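You operate a simulated robot arm through the tools that you are given. There is no shell and no other tool. Be economical: measure what you need, move in short steps, check, and stop when the job is done.

The job below is to be done with a simulated robot arm. You get a single attempt, and the scene is never put back.

Task
Swap the white band extinguisher for the yellow band one and latch it in.
Fine: stand the old one on the oil hatch. Set down upright: white band extinguisher, yellow band extinguisher.
Where things are to end (x, y in the base frame): white band extinguisher within 60 mm of [280, -690].

The check looks at the end state, three seconds after you hand in, the way a careful person would. Anything else that was tipped, shoved, dropped, spilled or broken makes it a failure.

Robot
A 6-joint arm with a two-finger parallel gripper, fixed in place. Base frame: the origin is at the foot of the arm, x ahead of it, y to its left, z up. Readings come in mm, rad, newtons and seconds.
With the tool pointing down near the work surface it reaches from about 180 to 840 mm from the base axis. Its first joint turns from -2.897 to 2.897 rad. Payload 3.91 kg.
Tool frame: the origin (TCP) lies between the finger pads and is the grasp point; the fingertips stand 30 mm ahead of it; z points along the fingers, y is the line along which they close. Largest opening 110 mm; finger width 20, thickness 10; the body of the gripper, 48 by 112 mm, starts 55 mm behind the TCP.
Orientation is told as [roll, pitch, yaw] about the base's x, y, z axes, in that order, counted from this pose: with the fingers straight down and closing along the base's y, the tool's x points along the base's -x, its y along +y and its z along -z.

Tools
- The arm moves only by the tool apply_moves. Its argument "series" is one flat list of numbers, 7 for each row, row after row: the shift along the base's x, y, z in units of 100 mm (1.0 is 100 mm), then the turn, a rotation vector about the base's x, y, z in units of 45 degrees (1.0 is 45 degrees), then the finger opening in mm, from 0 to 110. In form: [tx, ty, tz, rx, ry, rz, grip, tx, ty, tz, rx, ry, rz, grip, ...]. A call has 1 to 10 rows; each row is the pose to reach, as a shift and turn from the pose commanded when the call began. A call with a number of a shift or a turn outside -1 to 1 is refused whole. Each row takes 0.2 s and may step no farther than 50 mm and 0.15 rad from the row before; otherwise, or with a gripper value out of range, the whole call is refused. A pose out of reach is approached as far as the arm can. The call stops where the force on the tool passes 90 N (or 10 N more than at its start, if that is more) or the arm is blocked; 0.2 s more then pass. The fingers move at their own pace (about 108 mm/s each) and stop on an object; they squeeze with about 27 N. The grip force told is the motor's: it shows also when the fingers shut on nothing. Time passes only in rows, and 0.2 s behind the last, so rows that repeat a pose let the fingers close. It gives the time, the measured TCP pose, the force on the tool (base axes), the opening and the grip force at its end, in the units of the frame above (readings bear some noise), with the torque about the TCP (base axes, N m) and any sound that the robot's microphone picked up.
- Cameras (640 x 400 px; columns grow to the right, rows downward): "scene" is fixed at [391.9, 644.5, 1625.7]; the picture's right is [-1.00, -0.00, 0.00], its down [-0.00, 0.53, -0.85] and it looks along [0.00, -0.85, -0.53] (base axes); focal length 330 px, centre (320, 200). "wrist" rides on the gripper at [77, 7, -114] in the tool frame; the picture's right is [-0.09, 1.00, 0.00], its down [-0.80, -0.07, -0.59] and it looks along [-0.59, -0.05, 0.80] (tool axes); focal length 270 px, centre (320, 200). There is no depth. A picture from a camera that has moved, and an enlarged one, comes with that camera's place and axes in the base frame and with its lens. The place of the scene camera against the robot may be out by one fixed shift of up to 12 mm in any direction.
- grab_frame(camera): a new picture of that camera. It takes no simulated time.
- raise_lower(by): slides the trunk up (or, below 0, down) by that many mm; the arm rides with it, the base frame stays. It gives what a move gives, with no picture.
- zoom(camera, box): a new picture of the part [left, top, right, bottom] of that camera's present view, enlarged. It takes no simulated time.
- finish_job(): hands the job in; it is judged then, once.

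Go step by step. Nothing tells you positions but the pictures and the camera data: compare them with the known pose of the tool, close in by small moves and look again before you grip or let go. The budget is 120 turns and 76 pictures, counting those below and the enlarged ones. Unless the task says otherwise, let go and move clear before handing in, and close with one line.

The tools are called after ">>>" as name(argument=value, ...) on one line, values as JSON. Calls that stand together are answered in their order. apply_moves: Moves the arm, as the interface text tells. Its arguments: {"type":"object","properties":{"series":{"type":"array","items":{"type":"number"}}},"required":["series"]} The other tools are called the same way: raise_lower (by) slides the trunk up or down; grab_frame (camera) takes a picture; zoom (camera, box) takes an enlarged picture of a part of a camera's view; finish_job () hands the job in.

At the start:

```text
time_s: 0.0
eef_pos: [312.2, -176.4, 1312.5]
tcp_rot: [-0.001, 0.0, 0.001]
contact_force: [0.5, -0.4, 0.4]
torque: [0.02, 0.01, -0.03]
width: 109.6
gripper_force: 0.0
trunk travel left (down, up): [-475.0, 65.0]
```

scene: 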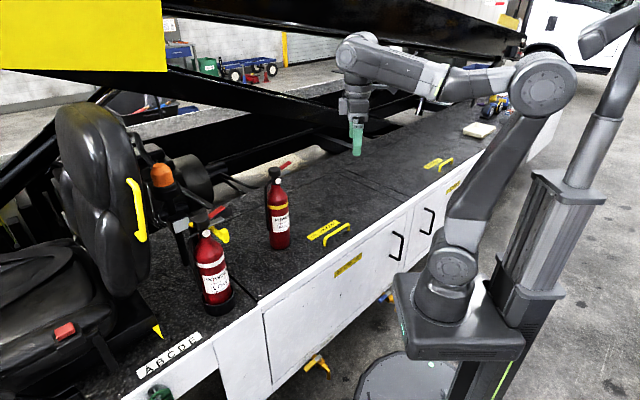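
wrist: 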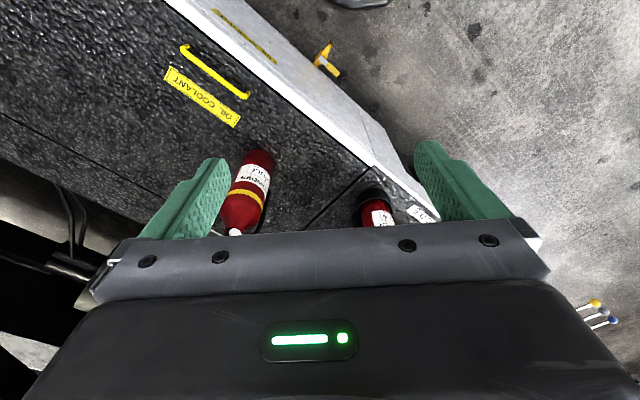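

I see a white band extinguisher in a holder near the seat and a yellow band one standing on the deck. I look closer at both and the hatch.

>>> zoom(camera="scene", box=[140, 150, 300, 330])

>>> zoom(camera="scene", box=[240, 130, 480, 290])

>>> zoom(camera="scene", box=[170, 200, 260, 260])

```text
2.22 times, centred on (220, 240) of scene
camera zoom: at [391.9, 644.5, 1625.7], right [-1.0, 0.0, 0.0], down [0.0, 0.53, -0.85], along [0.0, -0.85, -0.53], focal length 734 px, centre (542, 111)
```

zoom: 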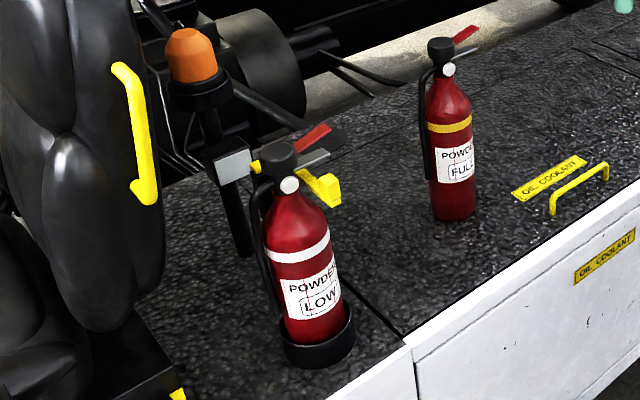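

```text
2.50 times, centred on (360, 210) of scene
camera zoom: at [391.9, 644.5, 1625.7], right [-1.0, 0.0, 0.0], down [0.0, 0.53, -0.85], along [0.0, -0.85, -0.53], focal length 825 px, centre (220, 175)
```

zoom: 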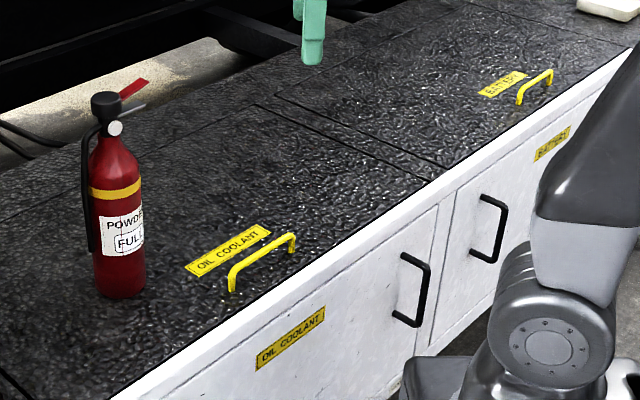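

```text
6.67 times, centred on (215, 230) of scene
camera zoom: at [391.9, 644.5, 1625.7], right [-1.0, 0.0, 0.0], down [0.0, 0.53, -0.85], along [0.0, -0.85, -0.53], focal length 2200 px, centre (1020, 0)
```

zoom: 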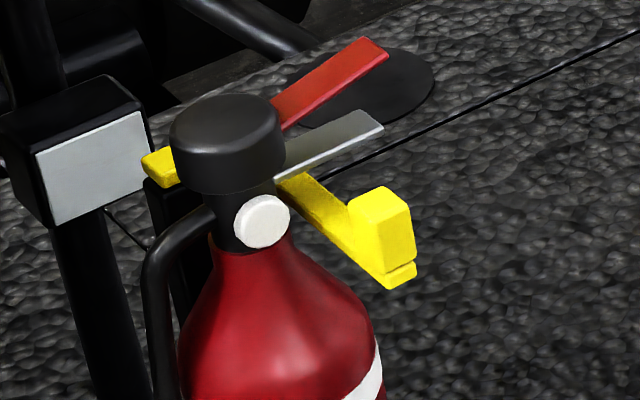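

The deck is at about z 790, the yellow one near (546,-358), and the white one near (700,-65) in a bracket with a yellow latch arm. I move closer for a look at the bracket.

>>> apply_moves(series=[0.33, 0.2, 0.1, 0, 0, 0, 110, 0.66, 0.5, 0.2, 0, 0, 0, 110, 1.0, 0.9, 0.3, 0, 0, 0, 110])

>>> apply_moves(series=[0.45, 0.1, 0, 0, 0, 0, 110, 0.9, 0.2, 0, 0, 0, 0, 110])

>>> grab_frame(camera="wrist")

```text
refused: row 3 steps farther than a row can; nothing moved
```

```text
time_s: 0.6
eef_pos: [402.2, -157.8, 1313.1]
tcp_rot: [0.001, 0.0, 0.001]
contact_force: [0.5, 0.4, 0.1]
torque: [-0.01, 0.04, 0.0]
width: 110.1
gripper_force: 0.1
trunk travel left (down, up): [-475.0, 65.0]
```

```text
70 pictures are left
camera wrist: at [325.0, -151.1, 1427.4], right [0.09, 1.0, 0.0], down [0.8, -0.07, 0.59], along [0.59, -0.05, -0.8], focal length 270 px, centre (320, 200)
```

wrist: 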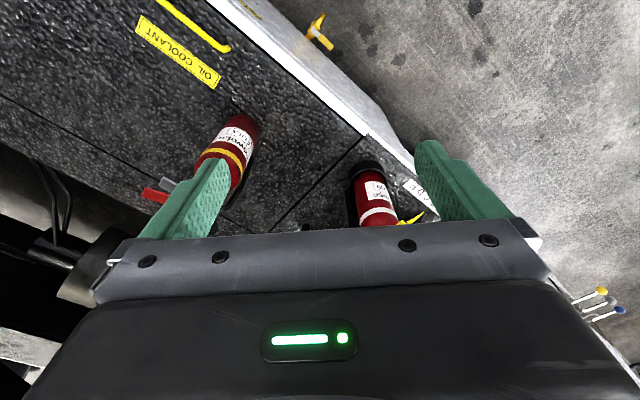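

The view confirms the layout. I continue closer and higher to see the bracket from above.

>>> apply_moves(series=[0.35, 0.3, 0.15, 0, 0, 0, 110, 0.7, 0.6, 0.3, 0, 0, 0, 110, 1.0, 0.9, 0.45, 0, 0, 0, 110])

>>> apply_moves(series=[0.35, 0, 0.15, 0, 0, 0, 110, 0.7, 0, 0.3, 0, 0, 0, 110, 1.0, 0, 0.45, 0, 0, 0, 110])

>>> grab_frame(camera="wrist")

```text
time_s: 1.4
eef_pos: [503.2, -66.1, 1357.8]
tcp_rot: [0.0, 0.003, 0.0]
contact_force: [1.1, 0.0, -0.5]
torque: [0.0, 0.03, -0.01]
width: 110.1
gripper_force: 0.1
trunk travel left (down, up): [-475.0, 65.0]
```

```text
time_s: 2.2
eef_pos: [581.7, -64.6, 1362.1]
tcp_rot: [-0.004, -0.007, 0.0]
contact_force: [-0.2, 0.5, 0.0]
torque: [0.0, -0.05, 0.0]
width: 110.3
gripper_force: 0.1
out of reach, approached as far as the arm can: row 2, 3
trunk travel left (down, up): [-475.0, 65.0]
```

```text
69 pictures are left
camera wrist: at [502.3, -57.6, 1476.0], right [0.09, 1.0, 0.0], down [0.8, -0.07, 0.6], along [0.6, -0.05, -0.8], focal length 270 px, centre (320, 200)
```

wrist: 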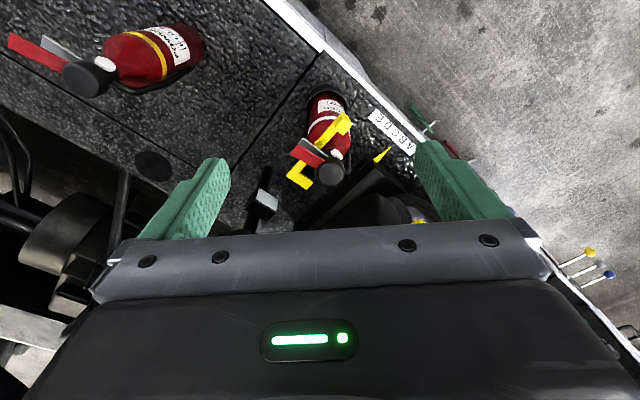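

>>> zoom(camera="wrist", box=[240, 70, 400, 230])

>>> zoom(camera="scene", box=[170, 190, 270, 320])

```text
2.50 times, centred on (320, 150) of wrist
camera zoom: at [502.3, -57.6, 1476.0], right [0.09, 1.0, 0.0], down [0.8, -0.07, 0.6], along [0.6, -0.05, -0.8], focal length 676 px, centre (320, 325)
```

zoom: 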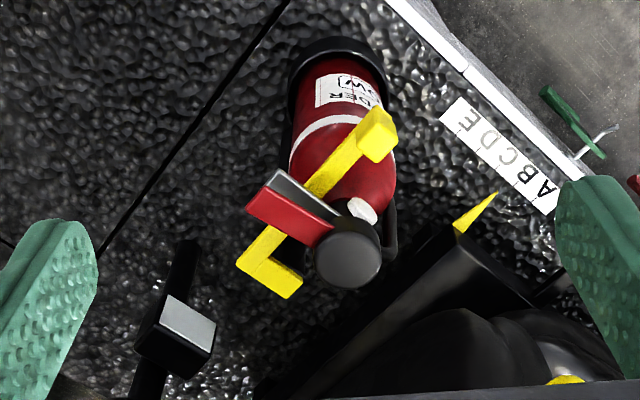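

```text
3.08 times, centred on (220, 255) of scene
camera zoom: at [391.9, 644.5, 1625.7], right [-1.0, 0.0, 0.0], down [0.0, 0.53, -0.85], along [0.0, -0.85, -0.53], focal length 1016 px, centre (628, 31)
```

zoom: 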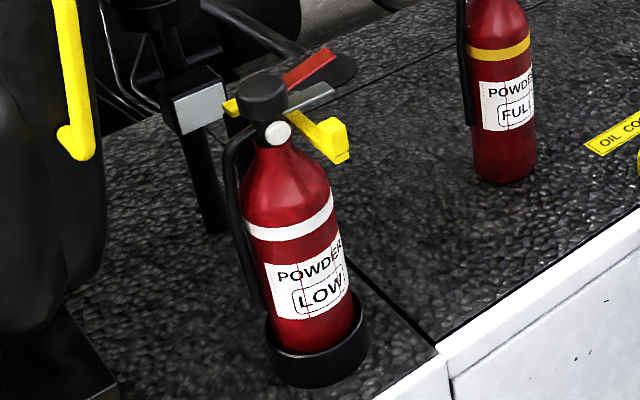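

The latch seems to be an arm swinging around the extinguisher near shoulder height, hinged on a post behind it. I go lower, back off and tilt to look at it from the side.

>>> raise_lower(by=-190)

>>> apply_moves(series=[-0.2, 0, 0, 0, -0.18, 0, 110, -0.4, 0, 0, 0, -0.36, 0, 110, -0.6, 0, 0, 0, -0.54, 0, 110, -0.8, 0, 0, 0, -0.72, 0, 110, -1.0, 0, 0, 0, -0.9, 0, 110])

>>> grab_frame(camera="wrist")

```text
time_s: 4.3
eef_pos: [578.2, -63.8, 1172.4]
tcp_rot: [-0.002, -0.007, 0.0]
contact_force: [0.0, -0.6, 0.0]
torque: [0.0, 0.0, 0.02]
width: 110.2
gripper_force: 0.1
trunk travel left (down, up): [-285.0, 255.0]
```

```text
time_s: 5.5
eef_pos: [480.3, -64.1, 1171.1]
tcp_rot: [-0.001, -0.718, 0.0]
contact_force: [0.5, 0.1, 0.0]
torque: [-0.02, 0.02, 0.01]
width: 109.6
gripper_force: 0.0
trunk travel left (down, up): [-285.0, 255.0]
```

```text
66 pictures are left
camera wrist: at [346.4, -57.1, 1207.2], right [0.07, 1.0, 0.06], down [0.21, -0.07, 0.97], along [0.97, -0.05, -0.22], focal length 270 px, centre (320, 200)
```

wrist: 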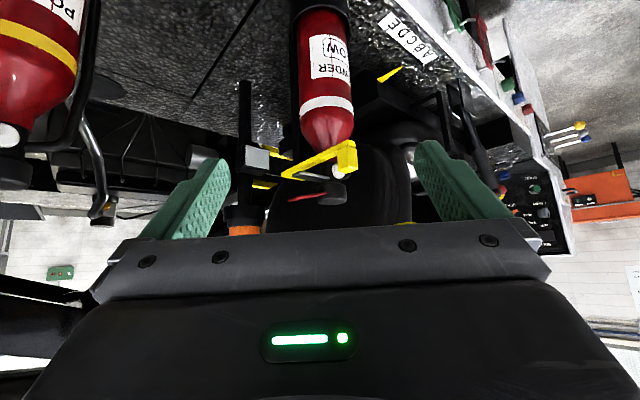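

>>> zoom(camera="wrist", box=[220, 60, 400, 220])

```text
2.50 times, centred on (310, 140) of wrist
camera zoom: at [346.4, -57.1, 1207.2], right [0.07, 1.0, 0.06], down [0.21, -0.07, 0.97], along [0.97, -0.05, -0.22], focal length 676 px, centre (345, 350)
```

zoom: 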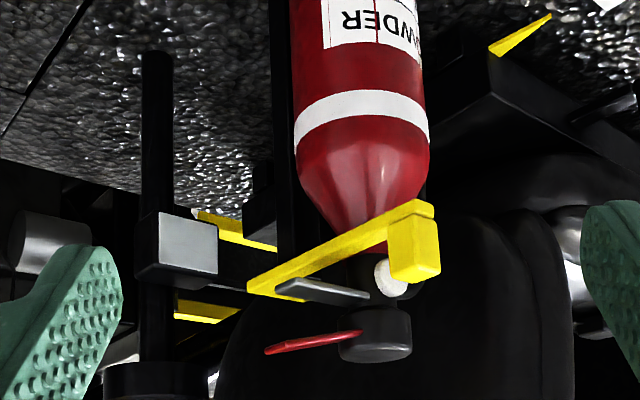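

The bar runs from a hinge near (746,-133) to a tab near (655,-36,1091), under the levers and over the shoulder of the white extinguisher (axis about (716,-59)): it is closed now and should swing away toward -x,-y. I straighten the tool and raise the trunk, with fingers closed, to push the tab from the inside.

>>> apply_moves(series=[0.2, 0, 0, 0, 0.18, 0, 0, 0.4, 0.1, 0, 0, 0.36, 0, 0, 0.6, 0.2, 0, 0, 0.54, 0, 0, 0.8, 0.3, 0, 0, 0.72, 0, 0, 1.0, 0.45, 0, 0, 0.9, 0, 0])

>>> raise_lower(by=250)

>>> apply_moves(series=[0.3, 0, -0.4, 0, 0, 0, 0, 0.6, 0, -0.8, 0, 0, 0, 0, 0.8, 0, -1, 0, 0, 0, 0])

>>> grab_frame(camera="wrist")

>>> zoom(camera="scene", box=[160, 140, 280, 260])

```text
time_s: 6.7
eef_pos: [580.1, -20.6, 1172.2]
tcp_rot: [-0.003, -0.005, 0.001]
contact_force: [0.1, 0.2, -0.9]
torque: [0.06, 0.0, -0.02]
width: 0.0
gripper_force: 27.0
trunk travel left (down, up): [-285.0, 255.0]
```

```text
time_s: 9.3
eef_pos: [580.1, -20.2, 1422.1]
tcp_rot: [-0.001, -0.006, 0.003]
contact_force: [-1.1, 0.0, -0.9]
torque: [0.02, 0.0, -0.02]
width: 0.0
gripper_force: 26.4
trunk travel left (down, up): [-535.0, 5.0]
```

```text
time_s: 10.1
eef_pos: [660.7, -18.8, 1322.1]
tcp_rot: [-0.002, -0.007, 0.001]
contact_force: [-0.3, 0.3, -0.7]
torque: [-0.01, 0.05, 0.01]
width: 0.0
gripper_force: 26.7
trunk travel left (down, up): [-535.0, 5.0]
```

```text
64 pictures are left
camera wrist: at [582.7, -12.5, 1435.0], right [0.09, 1.0, 0.0], down [0.8, -0.07, 0.6], along [0.6, -0.05, -0.8], focal length 270 px, centre (320, 200)
```

wrist: 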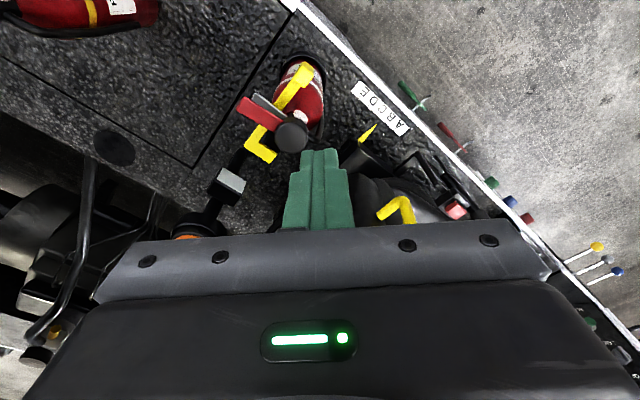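

```text
3.33 times, centred on (220, 200) of scene
camera zoom: at [391.9, 644.5, 1625.7], right [-1.0, 0.0, 0.0], down [0.0, 0.53, -0.85], along [0.0, -0.85, -0.53], focal length 1100 px, centre (653, 200)
```

zoom: 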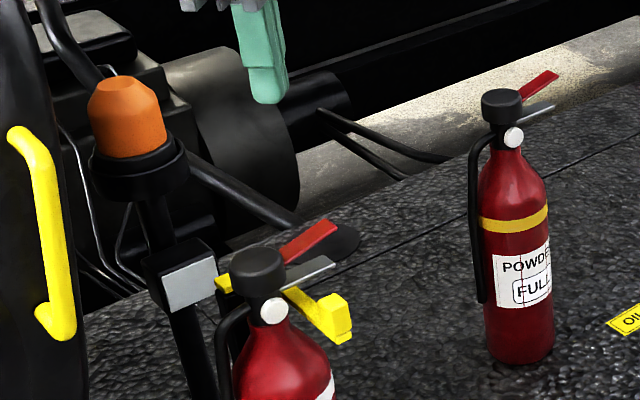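

Positions agree with the first estimate. I descend beside the tab on its inner side.

>>> apply_moves(series=[0.07, 0, -0.45, 0, 0, 0, 0, 0.14, 0, -0.9, 0, 0, 0, 0, 0.14, 0, -1, 0, 0, 0, 0])

>>> apply_moves(series=[0, 0, -0.45, 0, 0, 0, 0, 0, 0, -0.8, 0, 0, 0, 0])

>>> grab_frame(camera="wrist")

>>> zoom(camera="scene", box=[180, 170, 260, 250])

```text
time_s: 10.9
eef_pos: [674.3, -20.6, 1223.6]
tcp_rot: [-0.001, -0.007, 0.001]
contact_force: [-0.2, -1.0, 0.7]
torque: [0.0, -0.05, -0.03]
width: 0.0
gripper_force: 26.7
trunk travel left (down, up): [-535.0, 5.0]
```

```text
time_s: 11.5
eef_pos: [675.0, -19.8, 1142.5]
tcp_rot: [-0.003, -0.009, 0.0]
contact_force: [0.7, 0.4, 0.5]
torque: [0.01, -0.02, -0.02]
width: 0.0
gripper_force: 27.0
trunk travel left (down, up): [-535.0, 5.0]
```

```text
62 pictures are left
camera wrist: at [596.6, -12.8, 1256.2], right [0.09, 1.0, 0.0], down [0.8, -0.07, 0.6], along [0.6, -0.05, -0.8], focal length 270 px, centre (320, 200)
```

wrist: 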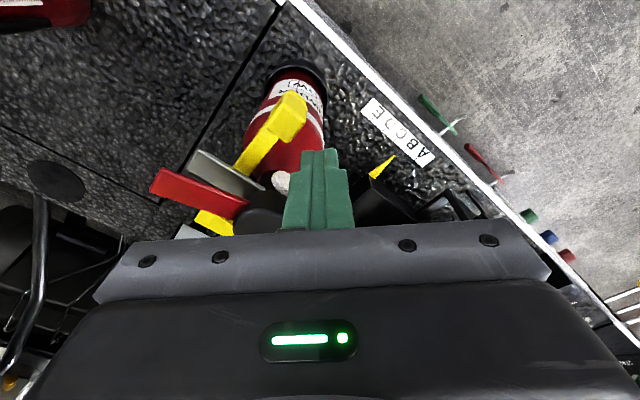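

```text
5.00 times, centred on (220, 210) of scene
camera zoom: at [391.9, 644.5, 1625.7], right [-1.0, 0.0, 0.0], down [0.0, 0.53, -0.85], along [0.0, -0.85, -0.53], focal length 1650 px, centre (820, 150)
```

zoom: 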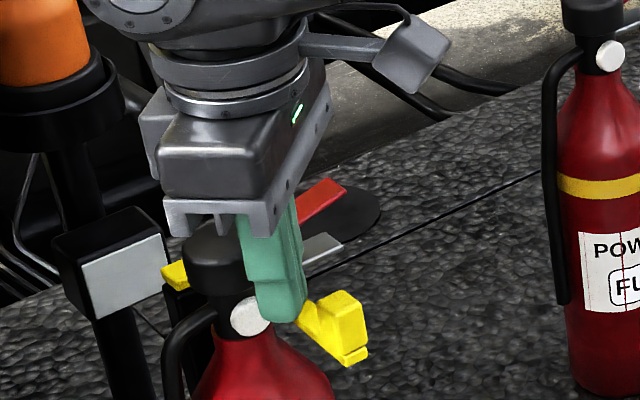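

The fingers are just inside the tab. I descend to tab height.

>>> apply_moves(series=[0, 0, -0.2, 0, 0, 0, 0, 0, 0, -0.37, 0, 0, 0, 0])

>>> apply_moves(series=[-0.1, -0.07, 0, 0, 0, 0, 0, -0.2, -0.16, 0, 0, 0, 0, 0, -0.3, -0.28, 0, 0, 0, 0, 0])

>>> zoom(camera="scene", box=[180, 170, 260, 250])

```text
time_s: 12.1
eef_pos: [674.5, -18.9, 1104.8]
tcp_rot: [-0.003, -0.008, -0.002]
contact_force: [0.0, -0.2, -0.3]
torque: [0.0, -0.03, 0.02]
width: 0.0
gripper_force: 26.9
trunk travel left (down, up): [-535.0, 5.0]
```

```text
time_s: 12.9
eef_pos: [643.9, -49.7, 1105.5]
tcp_rot: [0.0, -0.009, 0.0]
contact_force: [-0.6, -0.4, -0.1]
torque: [-0.02, 0.03, 0.02]
width: 0.1
gripper_force: 27.0
trunk travel left (down, up): [-535.0, 5.0]
```

```text
5.00 times, centred on (220, 210) of scene
camera zoom: at [391.9, 644.5, 1625.7], right [-1.0, 0.0, 0.0], down [0.0, 0.53, -0.85], along [0.0, -0.85, -0.53], focal length 1650 px, centre (820, 150)
```

zoom: 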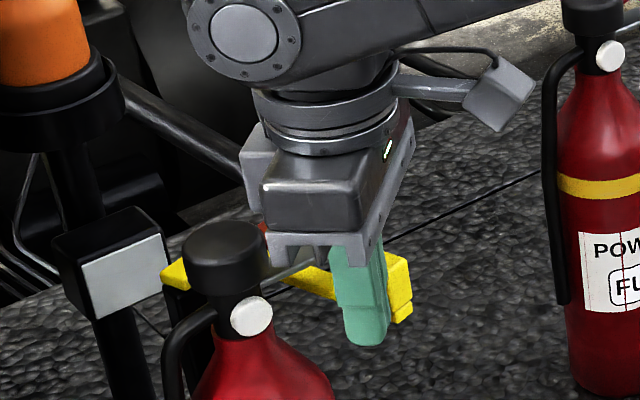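

The latch swings freely. I continue along the arc.

>>> apply_moves(series=[-0.17, -0.28, 0, 0, 0, 0, 0, -0.27, -0.59, 0, 0, 0, 0, 0, -0.29, -0.91, 0, 0, 0, 0, 0])

>>> apply_moves(series=[0.02, -0.15, 0, 0, 0, 0, 0, 0.06, -0.32, 0, 0, 0, 0, 0, 0.12, -0.48, 0, 0, 0, 0, 0])

>>> zoom(camera="scene", box=[180, 170, 260, 250])

```text
time_s: 13.7
eef_pos: [615.5, -140.3, 1104.3]
tcp_rot: [-0.003, -0.006, 0.001]
contact_force: [0.3, -0.4, 0.0]
torque: [-0.03, -0.03, 0.0]
width: 0.0
gripper_force: 27.6
trunk travel left (down, up): [-535.0, 5.0]
```

```text
time_s: 14.5
eef_pos: [626.7, -188.0, 1106.3]
tcp_rot: [-0.001, -0.007, 0.0]
contact_force: [0.8, -0.1, 0.0]
torque: [-0.02, 0.0, 0.04]
width: 0.0
gripper_force: 26.8
trunk travel left (down, up): [-535.0, 5.0]
```

```text
5.00 times, centred on (220, 210) of scene
camera zoom: at [391.9, 644.5, 1625.7], right [-1.0, 0.0, 0.0], down [0.0, 0.53, -0.85], along [0.0, -0.85, -0.53], focal length 1650 px, centre (820, 150)
```

zoom: 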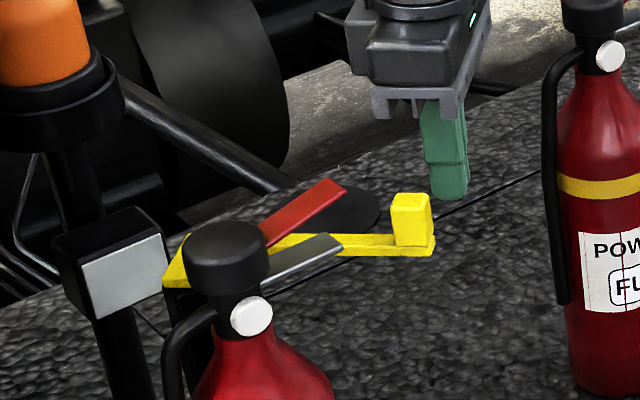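

The latch bar is now at about 180° and clear of the extinguisher. I go up and turn the gripper to grasp the cap across the levers.

>>> apply_moves(series=[0, 0, 0.35, 0, 0, 0.18, 80, 0, 0, 0.7, 0, 0, 0.36, 80, 0.1, 0.2, 1.0, 0, 0, 0.54, 80, 0.35, 0.5, 1.0, 0, 0, 0.72, 80, 0.6, 0.8, 1.0, 0, 0, 0.9, 80, 0.8, 1.0, 1.0, 0, 0, 1.0, 80])

>>> apply_moves(series=[0.09, 0.29, 0, 0, 0, 0.18, 80])

>>> grab_frame(camera="wrist")

>>> zoom(camera="scene", box=[180, 150, 260, 250])

```text
time_s: 15.9
eef_pos: [707.7, -86.4, 1205.3]
tcp_rot: [0.001, -0.008, 0.787]
contact_force: [0.6, 0.0, 0.2]
torque: [-0.04, -0.01, 0.0]
width: 80.1
gripper_force: 0.1
trunk travel left (down, up): [-535.0, 5.0]
```

```text
time_s: 16.3
eef_pos: [717.0, -56.7, 1206.5]
tcp_rot: [-0.002, -0.006, 0.929]
contact_force: [0.9, 0.3, -0.6]
torque: [-0.04, -0.05, 0.0]
width: 80.0
gripper_force: 0.1
trunk travel left (down, up): [-535.0, 5.0]
```

```text
58 pictures are left
camera wrist: at [663.3, -114.4, 1319.9], right [-0.75, 0.67, 0.0], down [0.53, 0.6, 0.6], along [0.4, 0.45, -0.8], focal length 270 px, centre (320, 200)
```

wrist: 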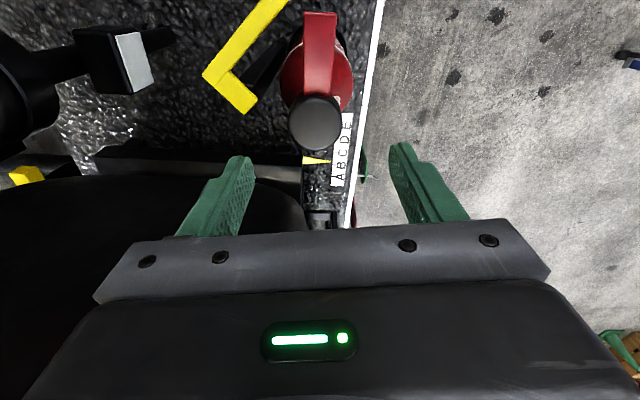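

```text
4.00 times, centred on (220, 200) of scene
camera zoom: at [391.9, 644.5, 1625.7], right [-1.0, 0.0, 0.0], down [0.0, 0.53, -0.85], along [0.0, -0.85, -0.53], focal length 1320 px, centre (720, 200)
```

zoom: 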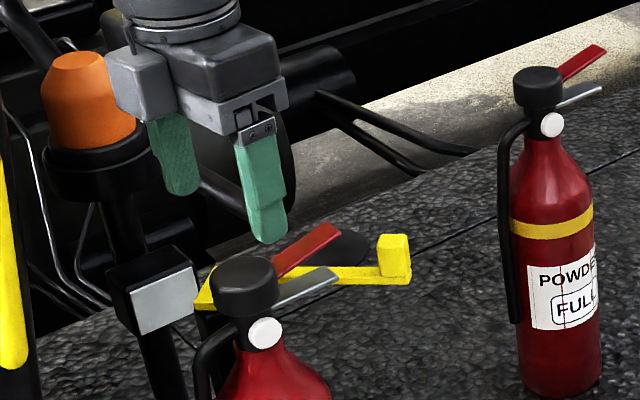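

Cap centre triangulates to (717,-59), right under the gripper, with levers across the closing line. I descend until the tips are just below the cap's lower rim, then look.

>>> apply_moves(series=[0, -0.02, -0.35, 0, 0, 0, 80, 0, -0.02, -0.6, 0, 0, 0, 80, 0, -0.02, -0.75, 0, 0, 0, 80])

>>> zoom(camera="scene", box=[180, 170, 260, 250])

>>> grab_frame(camera="wrist")

```text
time_s: 17.1
eef_pos: [715.5, -60.0, 1129.8]
tcp_rot: [-0.001, -0.008, 0.928]
contact_force: [0.2, -0.6, -0.3]
torque: [0.03, 0.02, -0.02]
width: 79.7
gripper_force: 0.1
trunk travel left (down, up): [-535.0, 5.0]
```

```text
5.00 times, centred on (220, 210) of scene
camera zoom: at [391.9, 644.5, 1625.7], right [-1.0, 0.0, 0.0], down [0.0, 0.53, -0.85], along [0.0, -0.85, -0.53], focal length 1650 px, centre (820, 150)
```

zoom: 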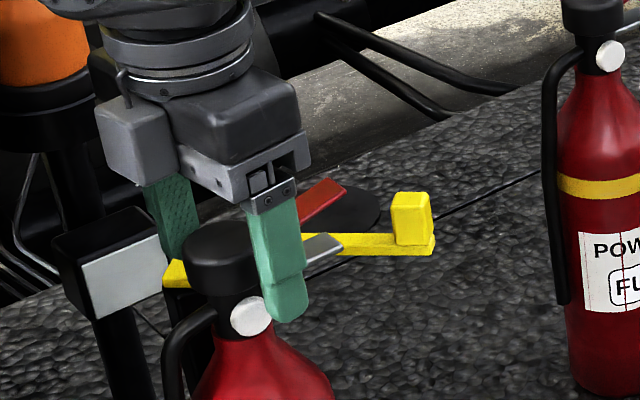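

```text
55 pictures are left
camera wrist: at [662.5, -118.3, 1244.0], right [-0.74, 0.67, 0.0], down [0.53, 0.59, 0.6], along [0.4, 0.45, -0.8], focal length 270 px, centre (320, 200)
```

wrist: 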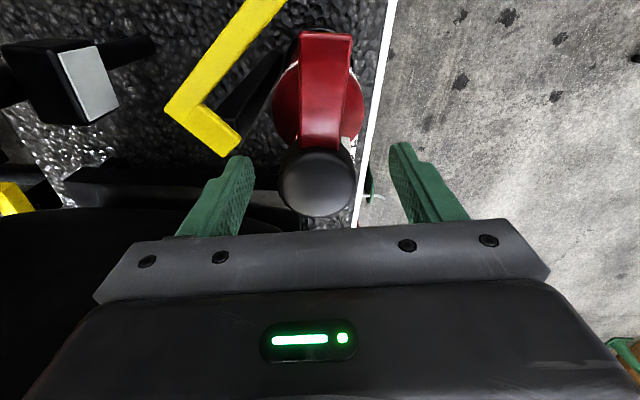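

The tips are about level with the cap's lower rim, just above the gauge. I raise 3 mm and close.

>>> apply_moves(series=[0.01, 0.01, 0.03, 0, 0, 0, 60, 0.01, 0.01, 0.03, 0, 0, 0, 40, 0.01, 0.01, 0.03, 0, 0, 0, 0, 0.01, 0.01, 0.03, 0, 0, 0, 0, 0.01, 0.01, 0.03, 0, 0, 0, 0])

>>> zoom(camera="scene", box=[180, 170, 260, 250])

```text
time_s: 18.3
eef_pos: [716.1, -59.6, 1135.2]
tcp_rot: [-0.002, -0.006, 0.926]
contact_force: [0.9, -0.8, 2.1]
torque: [-0.04, -0.14, 0.0]
width: 41.1
gripper_force: 26.6
trunk travel left (down, up): [-535.0, 5.0]
```

```text
5.00 times, centred on (220, 210) of scene
camera zoom: at [391.9, 644.5, 1625.7], right [-1.0, 0.0, 0.0], down [0.0, 0.53, -0.85], along [0.0, -0.85, -0.53], focal length 1650 px, centre (820, 150)
```

zoom: 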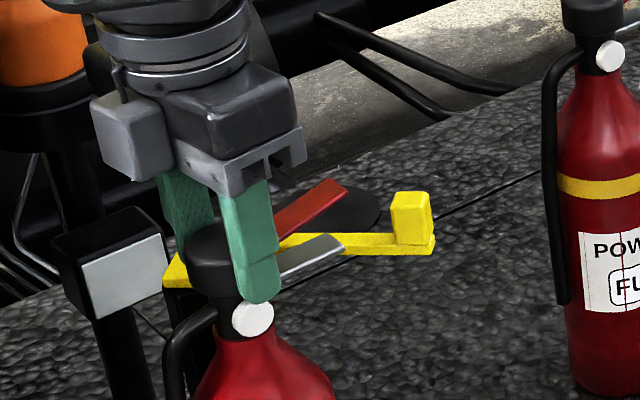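

It grips the cap at 41 mm. I lift slowly a little and check the load.

>>> apply_moves(series=[0, 0, 0.07, 0, 0, 0, 0, 0, 0, 0.15, 0, 0, 0, 0, 0, 0, 0.22, 0, 0, 0, 0, 0, 0, 0.22, 0, 0, 0, 0])

>>> zoom(camera="scene", box=[160, 170, 280, 320])

```text
time_s: 19.3
eef_pos: [716.6, -58.5, 1155.1]
tcp_rot: [0.0, -0.008, 0.928]
contact_force: [1.0, -0.2, -9.9]
torque: [0.04, 0.05, 0.02]
width: 41.2
gripper_force: 26.8
trunk travel left (down, up): [-535.0, 5.0]
```

```text
2.67 times, centred on (220, 245) of scene
camera zoom: at [391.9, 644.5, 1625.7], right [-1.0, 0.0, 0.0], down [0.0, 0.53, -0.85], along [0.0, -0.85, -0.53], focal length 880 px, centre (587, 80)
```

zoom: 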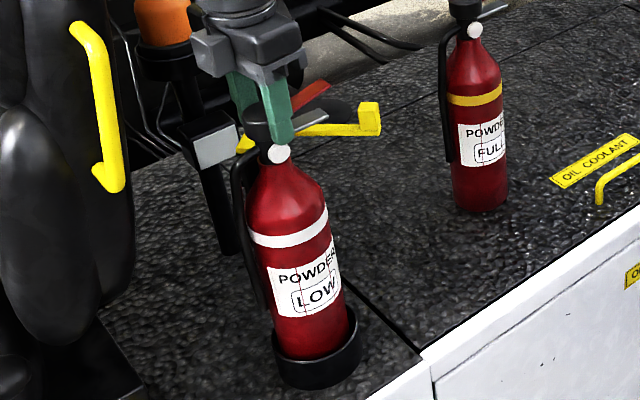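

It weighs about 1 kg and hangs straight. I lift it out of the cup and draw it back toward the arm.

>>> apply_moves(series=[0, 0, 0.2, 0, 0, 0, 0, 0, 0, 0.4, 0, 0, 0, 0, 0, 0, 0.5, 0, 0, 0, 0, -0.2, 0, 0.5, 0, 0, 0, 0, -0.5, 0, 0.55, 0, 0, 0, 0, -0.8, 0, 0.6, 0, 0, 0, 0, -1, 0, 0.6, 0, 0, 0, 0])

>>> grab_frame(camera="scene")

```text
time_s: 20.9
eef_pos: [617.5, -58.2, 1214.4]
tcp_rot: [-0.001, -0.006, 0.928]
contact_force: [-0.4, 0.1, -10.1]
torque: [0.0, 0.07, -0.01]
width: 41.2
gripper_force: 27.1
trunk travel left (down, up): [-535.0, 5.0]
```

```text
52 pictures are left
```

scene: 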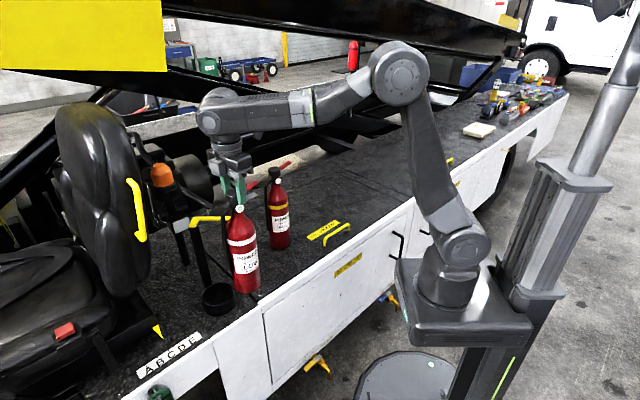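

Now I swing it round inside of the yellow extinguisher toward the hatch.

>>> apply_moves(series=[-0.35, -0.1, 0, 0, 0, 0, 0, -0.7, -0.25, 0, 0, 0, 0, 0, -1, -0.5, 0, 0, 0, 0, 0])

>>> apply_moves(series=[-0.3, -0.3, 0, 0, 0, 0, 0, -0.55, -0.6, 0, 0, 0, 0, 0, -0.8, -0.95, 0, 0, 0, 0, 0])

>>> apply_moves(series=[-0.3, -0.3, 0, 0, 0, 0, 0, -0.6, -0.6, 0, 0, 0, 0, 0, -0.9, -0.9, 0, 0, 0, 0, 0])

>>> apply_moves(series=[-0.3, -0.3, 0, 0, 0, 0, 0, -0.6, -0.6, 0, 0, 0, 0, 0, -0.9, -0.9, 0, 0, 0, 0, 0])

>>> grab_frame(camera="scene")

```text
time_s: 21.7
eef_pos: [517.7, -108.2, 1215.6]
tcp_rot: [-0.002, -0.008, 0.926]
contact_force: [0.0, 0.6, -9.7]
torque: [0.06, 0.02, -0.02]
width: 41.3
gripper_force: 26.9
trunk travel left (down, up): [-535.0, 5.0]
```

```text
time_s: 22.5
eef_pos: [435.8, -203.3, 1216.0]
tcp_rot: [-0.002, -0.009, 0.927]
contact_force: [-0.8, -0.2, -10.1]
torque: [0.0, 0.01, -0.01]
width: 40.9
gripper_force: 26.5
trunk travel left (down, up): [-535.0, 5.0]
```

```text
time_s: 23.3
eef_pos: [344.9, -296.1, 1214.9]
tcp_rot: [0.0, -0.009, 0.927]
contact_force: [-0.1, 0.3, -10.1]
torque: [0.01, 0.04, 0.0]
width: 41.0
gripper_force: 27.3
trunk travel left (down, up): [-535.0, 5.0]
```

```text
time_s: 24.1
eef_pos: [255.9, -385.8, 1215.5]
tcp_rot: [0.0, -0.009, 0.927]
contact_force: [-0.3, -0.5, -9.3]
torque: [-0.01, 0.07, -0.01]
width: 41.1
gripper_force: 27.5
trunk travel left (down, up): [-535.0, 5.0]
```

```text
51 pictures are left
```

scene: 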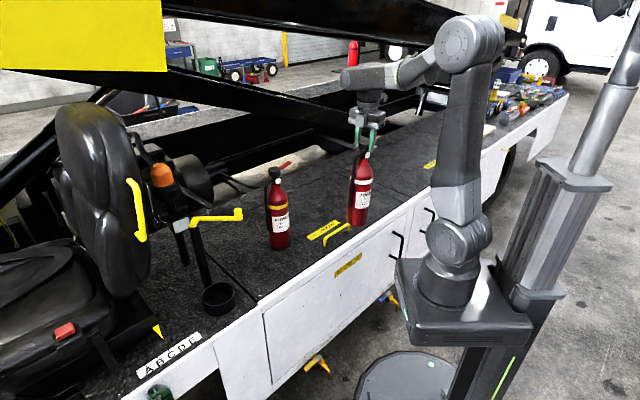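

I move outward along the hatch toward (280,-690) and look before lowering.

>>> apply_moves(series=[0.03, -0.4, 0, 0, 0, 0, 0, 0.06, -0.75, 0, 0, 0, 0, 0, 0.08, -1, 0, 0, 0, 0, 0])

>>> apply_moves(series=[0.03, -0.4, 0, 0, 0, 0, 0, 0.06, -0.75, 0, 0, 0, 0, 0, 0.08, -1, 0, 0, 0, 0, 0])

>>> grab_frame(camera="scene")

>>> grab_frame(camera="wrist")

```text
time_s: 24.9
eef_pos: [265.9, -485.2, 1214.1]
tcp_rot: [0.002, -0.008, 0.927]
contact_force: [0.6, -0.4, -10.6]
torque: [0.01, -0.01, 0.04]
width: 41.0
gripper_force: 27.0
trunk travel left (down, up): [-535.0, 5.0]
```

```text
time_s: 25.7
eef_pos: [273.1, -586.5, 1213.9]
tcp_rot: [0.002, -0.01, 0.927]
contact_force: [0.1, -0.2, -10.0]
torque: [0.01, 0.03, -0.01]
width: 41.3
gripper_force: 27.3
trunk travel left (down, up): [-535.0, 5.0]
```

```text
50 pictures are left
```

scene: 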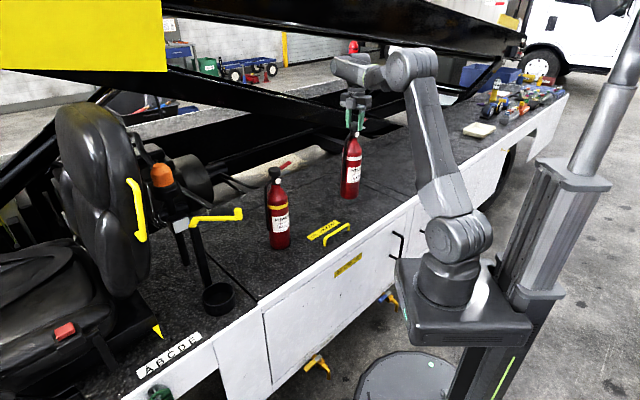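

```text
49 pictures are left
camera wrist: at [220.5, -645.0, 1327.0], right [-0.74, 0.67, 0.0], down [0.53, 0.59, 0.6], along [0.4, 0.45, -0.8], focal length 270 px, centre (320, 200)
```

wrist: 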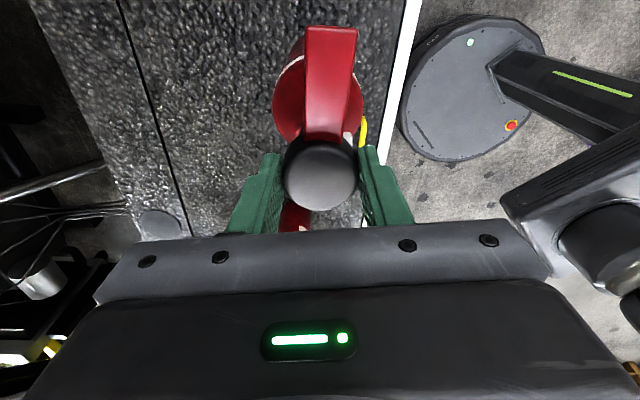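

The hatch panel is clear around the target, well inside its gaps. I move over (280,-690) and start to lower.

>>> apply_moves(series=[0.03, -0.4, 0, 0, 0, 0, 0, 0.05, -0.8, 0, 0, 0, 0, 0, 0.07, -1, 0, 0, 0, 0, 0, 0.07, -1, -0.2, 0, 0, 0, 0, 0.07, -1, -0.4, 0, 0, 0, 0, 0.07, -1, -0.6, 0, 0, 0, 0, 0.07, -1, -0.68, 0, 0, 0, 0])

>>> zoom(camera="scene", box=[250, 70, 450, 230])

```text
time_s: 27.3
eef_pos: [280.6, -684.5, 1146.7]
tcp_rot: [0.0, -0.008, 0.925]
contact_force: [0.4, 0.1, -10.5]
torque: [0.03, 0.01, -0.02]
width: 41.1
gripper_force: 26.6
trunk travel left (down, up): [-535.0, 5.0]
```

```text
2.50 times, centred on (350, 150) of scene
camera zoom: at [391.9, 644.5, 1625.7], right [-1.0, 0.0, 0.0], down [0.0, 0.53, -0.85], along [0.0, -0.85, -0.53], focal length 825 px, centre (245, 325)
```

zoom: 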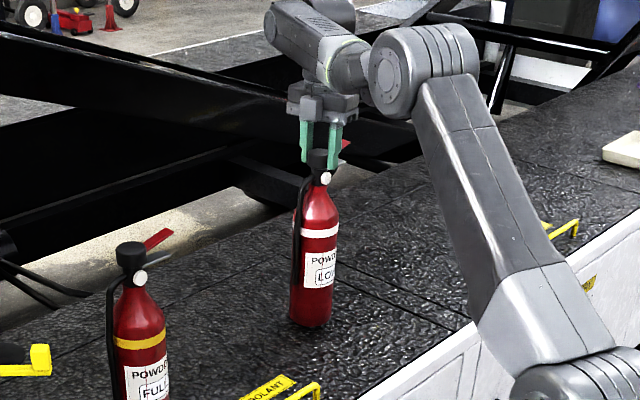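

It hangs just above the deck at (280,-686). I lower in small steps, watching the load.

>>> apply_moves(series=[0, -0.03, -0.03, 0, 0, 0, 0, 0, -0.03, -0.06, 0, 0, 0, 0, 0, -0.03, -0.09, 0, 0, 0, 0])

>>> apply_moves(series=[0, 0, -0.02, 0, 0, 0, 0, 0, 0, -0.04, 0, 0, 0, 0])

```text
time_s: 28.1
eef_pos: [280.3, -688.4, 1139.0]
tcp_rot: [0.001, -0.008, 0.925]
contact_force: [-0.1, -0.5, -8.5]
torque: [-0.02, 0.01, 0.0]
width: 41.2
gripper_force: 27.0
trunk travel left (down, up): [-535.0, 5.0]
```

```text
time_s: 28.7
eef_pos: [278.9, -686.8, 1133.9]
tcp_rot: [0.001, -0.009, 0.927]
contact_force: [-0.3, -0.2, -9.9]
torque: [0.01, 0.04, 0.0]
width: 41.0
gripper_force: 26.6
trunk travel left (down, up): [-535.0, 5.0]
```

>>> apply_moves(series=[0, 0, -0.02, 0, 0, 0, 0, 0, 0, -0.03, 0, 0, 0, 0])

>>> zoom(camera="scene", box=[320, 140, 370, 210])

```text
time_s: 29.3
eef_pos: [280.4, -687.1, 1132.6]
tcp_rot: [-0.003, -0.007, 0.928]
contact_force: [1.3, 0.9, -3.2]
torque: [0.42, 0.08, 0.02]
width: 40.9
gripper_force: 27.3
trunk travel left (down, up): [-535.0, 5.0]
```

```text
5.71 times, centred on (345, 175) of scene
camera zoom: at [391.9, 644.5, 1625.7], right [-1.0, 0.0, 0.0], down [0.0, 0.53, -0.85], along [0.0, -0.85, -0.53], focal length 1886 px, centre (177, 343)
```

zoom: 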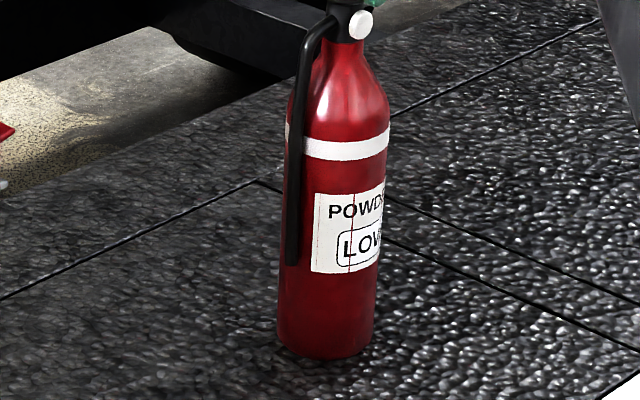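

Touching the deck. One more mm, then release.

>>> apply_moves(series=[0, 0, -0.01, 0, 0, 0, 0, 0, 0, -0.015, 0, 0, 0, 0])

>>> apply_moves(series=[0, 0, 0, 0, 0, 0, 50, 0, 0, 0, 0, 0, 0, 70, 0, 0, 0, 0, 0, 0, 80])

>>> apply_moves(series=[0, 0, 0.2, 0, 0, 0, 80, 0, 0, 0.5, 0, 0, 0, 80, 0, 0.1, 0.7, 0, 0, 0, 80])

>>> grab_frame(camera="scene")

```text
time_s: 29.9
eef_pos: [279.4, -686.1, 1131.2]
tcp_rot: [-0.003, -0.005, 0.928]
contact_force: [0.9, -0.6, 8.9]
torque: [0.1, 0.09, -0.04]
width: 41.1
gripper_force: 27.2
trunk travel left (down, up): [-535.0, 5.0]
```

```text
time_s: 30.7
eef_pos: [280.5, -686.8, 1129.7]
tcp_rot: [-0.003, -0.009, 0.927]
contact_force: [1.4, 0.3, 0.0]
torque: [-0.01, -0.02, 0.04]
width: 79.7
gripper_force: 0.0
trunk travel left (down, up): [-535.0, 5.0]
```

```text
time_s: 31.5
eef_pos: [280.2, -676.1, 1200.6]
tcp_rot: [-0.001, -0.007, 0.926]
contact_force: [-0.8, -0.4, 0.3]
torque: [0.01, 0.02, -0.03]
width: 80.1
gripper_force: 0.1
trunk travel left (down, up): [-535.0, 5.0]
```

```text
46 pictures are left
```

scene: 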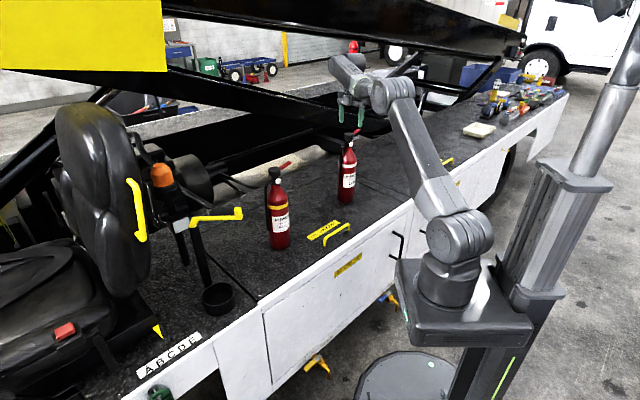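

White stands upright on the hatch at about (280,-687). Now I travel above the yellow one near (550,-355).

>>> apply_moves(series=[0.25, 0.3, 0.03, 0, 0, 0, 80, 0.5, 0.6, 0.06, 0, 0, 0, 80, 0.8, 0.95, 0.1, 0, 0, 0, 80])

>>> apply_moves(series=[0.25, 0.3, 0, 0, 0, 0, 80, 0.5, 0.6, 0, 0, 0, 0, 80, 0.8, 0.95, 0, 0, 0, 0, 80])

>>> apply_moves(series=[0.25, 0.3, 0, 0, 0, 0, 80, 0.5, 0.6, 0, 0, 0, 0, 80, 0.8, 0.95, 0, 0, 0, 0, 80])

>>> apply_moves(series=[0.3, 0.37, 0, 0, 0, 0, 80])

>>> grab_frame(camera="wrist")

```text
time_s: 32.3
eef_pos: [361.0, -581.6, 1211.1]
tcp_rot: [-0.001, -0.007, 0.925]
contact_force: [0.7, 0.4, -1.6]
torque: [0.04, 0.01, 0.01]
width: 80.0
gripper_force: 0.1
trunk travel left (down, up): [-535.0, 5.0]
```

```text
time_s: 33.1
eef_pos: [441.0, -485.2, 1210.8]
tcp_rot: [-0.002, -0.008, 0.929]
contact_force: [-0.2, -0.3, -0.1]
torque: [0.02, 0.02, 0.04]
width: 79.9
gripper_force: 0.1
trunk travel left (down, up): [-535.0, 5.0]
```

```text
time_s: 33.9
eef_pos: [521.2, -391.2, 1210.1]
tcp_rot: [-0.002, -0.007, 0.927]
contact_force: [0.4, 0.5, 0.3]
torque: [-0.02, 0.02, -0.02]
width: 80.1
gripper_force: 0.1
trunk travel left (down, up): [-535.0, 5.0]
```

```text
time_s: 34.3
eef_pos: [550.4, -353.5, 1210.3]
tcp_rot: [-0.001, -0.007, 0.927]
contact_force: [0.8, -0.4, -0.1]
torque: [0.0, 0.01, -0.01]
width: 80.3
gripper_force: 0.1
trunk travel left (down, up): [-535.0, 5.0]
```

```text
45 pictures are left
camera wrist: at [497.7, -411.5, 1324.2], right [-0.74, 0.67, 0.0], down [0.53, 0.6, 0.6], along [0.4, 0.45, -0.8], focal length 270 px, centre (320, 200)
```

wrist: 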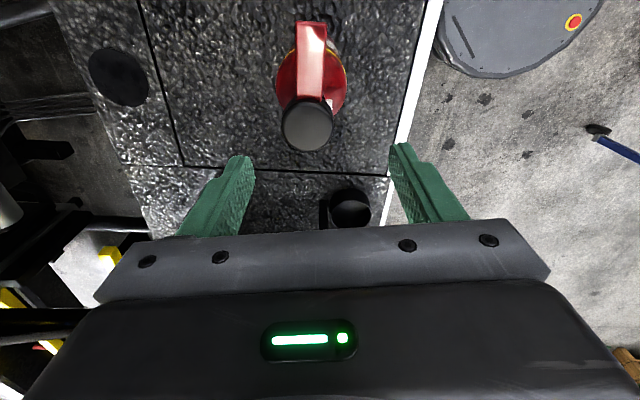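

The yellow cap is at about (559,-358) with levers in the same direction as the white one. I shift, descend partly, and check.

>>> apply_moves(series=[0.09, -0.04, -0.2, 0, 0, 0, 80, 0.09, -0.04, -0.4, 0, 0, 0, 80])

>>> grab_frame(camera="wrist")

>>> zoom(camera="scene", box=[230, 120, 330, 200])

```text
time_s: 34.9
eef_pos: [559.6, -358.5, 1170.0]
tcp_rot: [0.0, -0.007, 0.926]
contact_force: [0.9, 0.0, -0.5]
torque: [-0.02, 0.04, -0.03]
width: 80.2
gripper_force: 0.1
trunk travel left (down, up): [-535.0, 5.0]
```

```text
44 pictures are left
camera wrist: at [506.2, -416.9, 1283.7], right [-0.74, 0.67, 0.0], down [0.53, 0.59, 0.6], along [0.4, 0.45, -0.8], focal length 270 px, centre (320, 200)
```

wrist: 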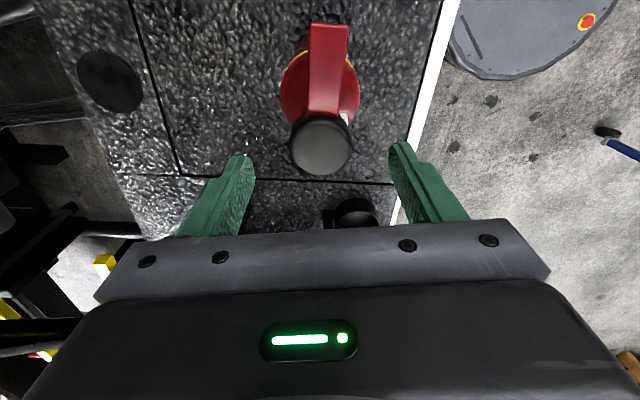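

```text
5.00 times, centred on (280, 160) of scene
camera zoom: at [391.9, 644.5, 1625.7], right [-1.0, 0.0, 0.0], down [0.0, 0.53, -0.85], along [0.0, -0.85, -0.53], focal length 1650 px, centre (520, 400)
```

zoom: 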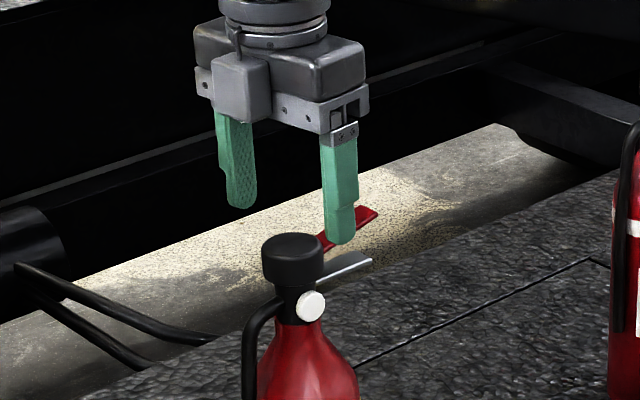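

Well centred. I descend to the grip height and close.

>>> apply_moves(series=[0.01, 0.02, -0.2, 0, 0, 0, 80, 0.01, 0.02, -0.38, 0, 0, 0, 80, 0.01, 0.02, -0.38, 0, 0, 0, 55, 0.01, 0.02, -0.38, 0, 0, 0, 0, 0.01, 0.02, -0.38, 0, 0, 0, 0, 0.01, 0.02, -0.38, 0, 0, 0, 0])

>>> zoom(camera="scene", box=[230, 120, 330, 260])

```text
time_s: 36.3
eef_pos: [561.8, -355.5, 1131.4]
tcp_rot: [0.001, -0.008, 0.926]
contact_force: [0.0, 0.7, -0.1]
torque: [0.06, 0.16, 0.01]
width: 41.4
gripper_force: 26.6
trunk travel left (down, up): [-535.0, 5.0]
```

```text
2.86 times, centred on (280, 190) of scene
camera zoom: at [391.9, 644.5, 1625.7], right [-1.0, 0.0, 0.0], down [0.0, 0.53, -0.85], along [0.0, -0.85, -0.53], focal length 943 px, centre (434, 229)
```

zoom: 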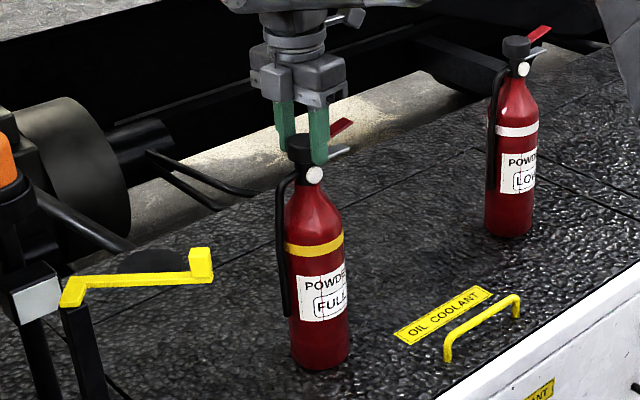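

Gripped at 41 mm as before. I lift it and compare how it sits in the grip.

>>> apply_moves(series=[0, 0, 0.1, 0, 0, 0, 0, 0, 0, 0.25, 0, 0, 0, 0, 0, 0, 0.5, 0, 0, 0, 0, 0, 0, 0.8, 0, 0, 0, 0, 0, 0, 0.9, 0, 0, 0, 0])

>>> grab_frame(camera="wrist")

>>> apply_moves(series=[-0.2, 0.35, 0, 0, 0, 0, 0, -0.4, 0.7, 0, 0, 0, 0, 0, -0.55, 1.0, 0, 0, 0, 0, 0])

>>> apply_moves(series=[-0.05, 0.4, 0, 0, 0, 0, 0, -0.05, 0.8, 0, 0, 0, 0, 0, 0, 1.0, 0, 0, 0, 0, 0])

>>> apply_moves(series=[0, 0.4, 0, 0, 0, 0, 0, 0.15, 0.8, 0, 0, 0, 0, 0, 0.35, 1.0, 0, 0, 0, 0, 0])

>>> grab_frame(camera="scene")

```text
time_s: 37.5
eef_pos: [560.1, -357.1, 1221.5]
tcp_rot: [0.001, -0.006, 0.929]
contact_force: [-0.6, -0.8, -9.4]
torque: [0.03, 0.0, 0.05]
width: 41.1
gripper_force: 27.0
trunk travel left (down, up): [-535.0, 5.0]
```

```text
41 pictures are left
camera wrist: at [508.0, -415.5, 1334.9], right [-0.74, 0.67, 0.0], down [0.54, 0.59, 0.6], along [0.4, 0.45, -0.8], focal length 270 px, centre (320, 200)
```

wrist: 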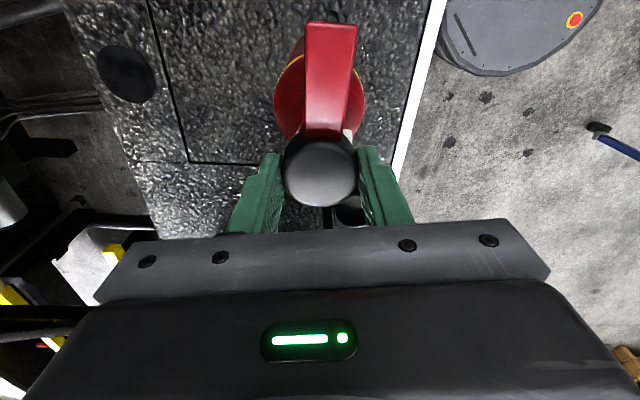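

```text
time_s: 38.3
eef_pos: [506.0, -254.8, 1222.1]
tcp_rot: [-0.002, -0.008, 0.927]
contact_force: [1.1, 0.0, -9.2]
torque: [0.09, 0.06, 0.02]
width: 41.4
gripper_force: 27.2
trunk travel left (down, up): [-535.0, 5.0]
```

```text
time_s: 39.1
eef_pos: [505.0, -155.9, 1221.1]
tcp_rot: [0.0, -0.006, 0.926]
contact_force: [0.5, 0.4, -11.1]
torque: [0.05, 0.08, 0.01]
width: 41.1
gripper_force: 27.4
trunk travel left (down, up): [-535.0, 5.0]
```

```text
time_s: 39.9
eef_pos: [541.1, -55.6, 1221.9]
tcp_rot: [0.0, -0.008, 0.926]
contact_force: [0.1, 0.1, -9.5]
torque: [0.07, 0.05, -0.01]
width: 41.0
gripper_force: 27.1
trunk travel left (down, up): [-535.0, 5.0]
```

```text
40 pictures are left
```

scene: 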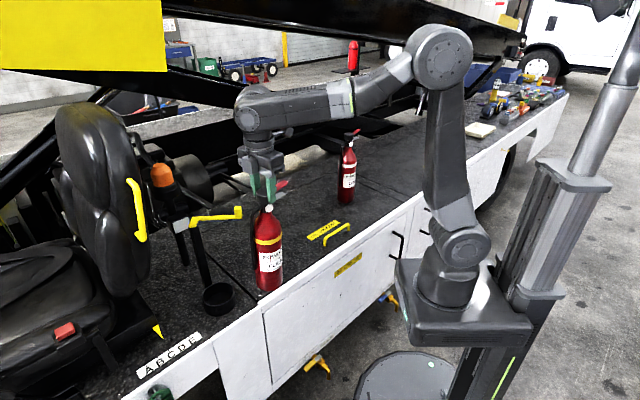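

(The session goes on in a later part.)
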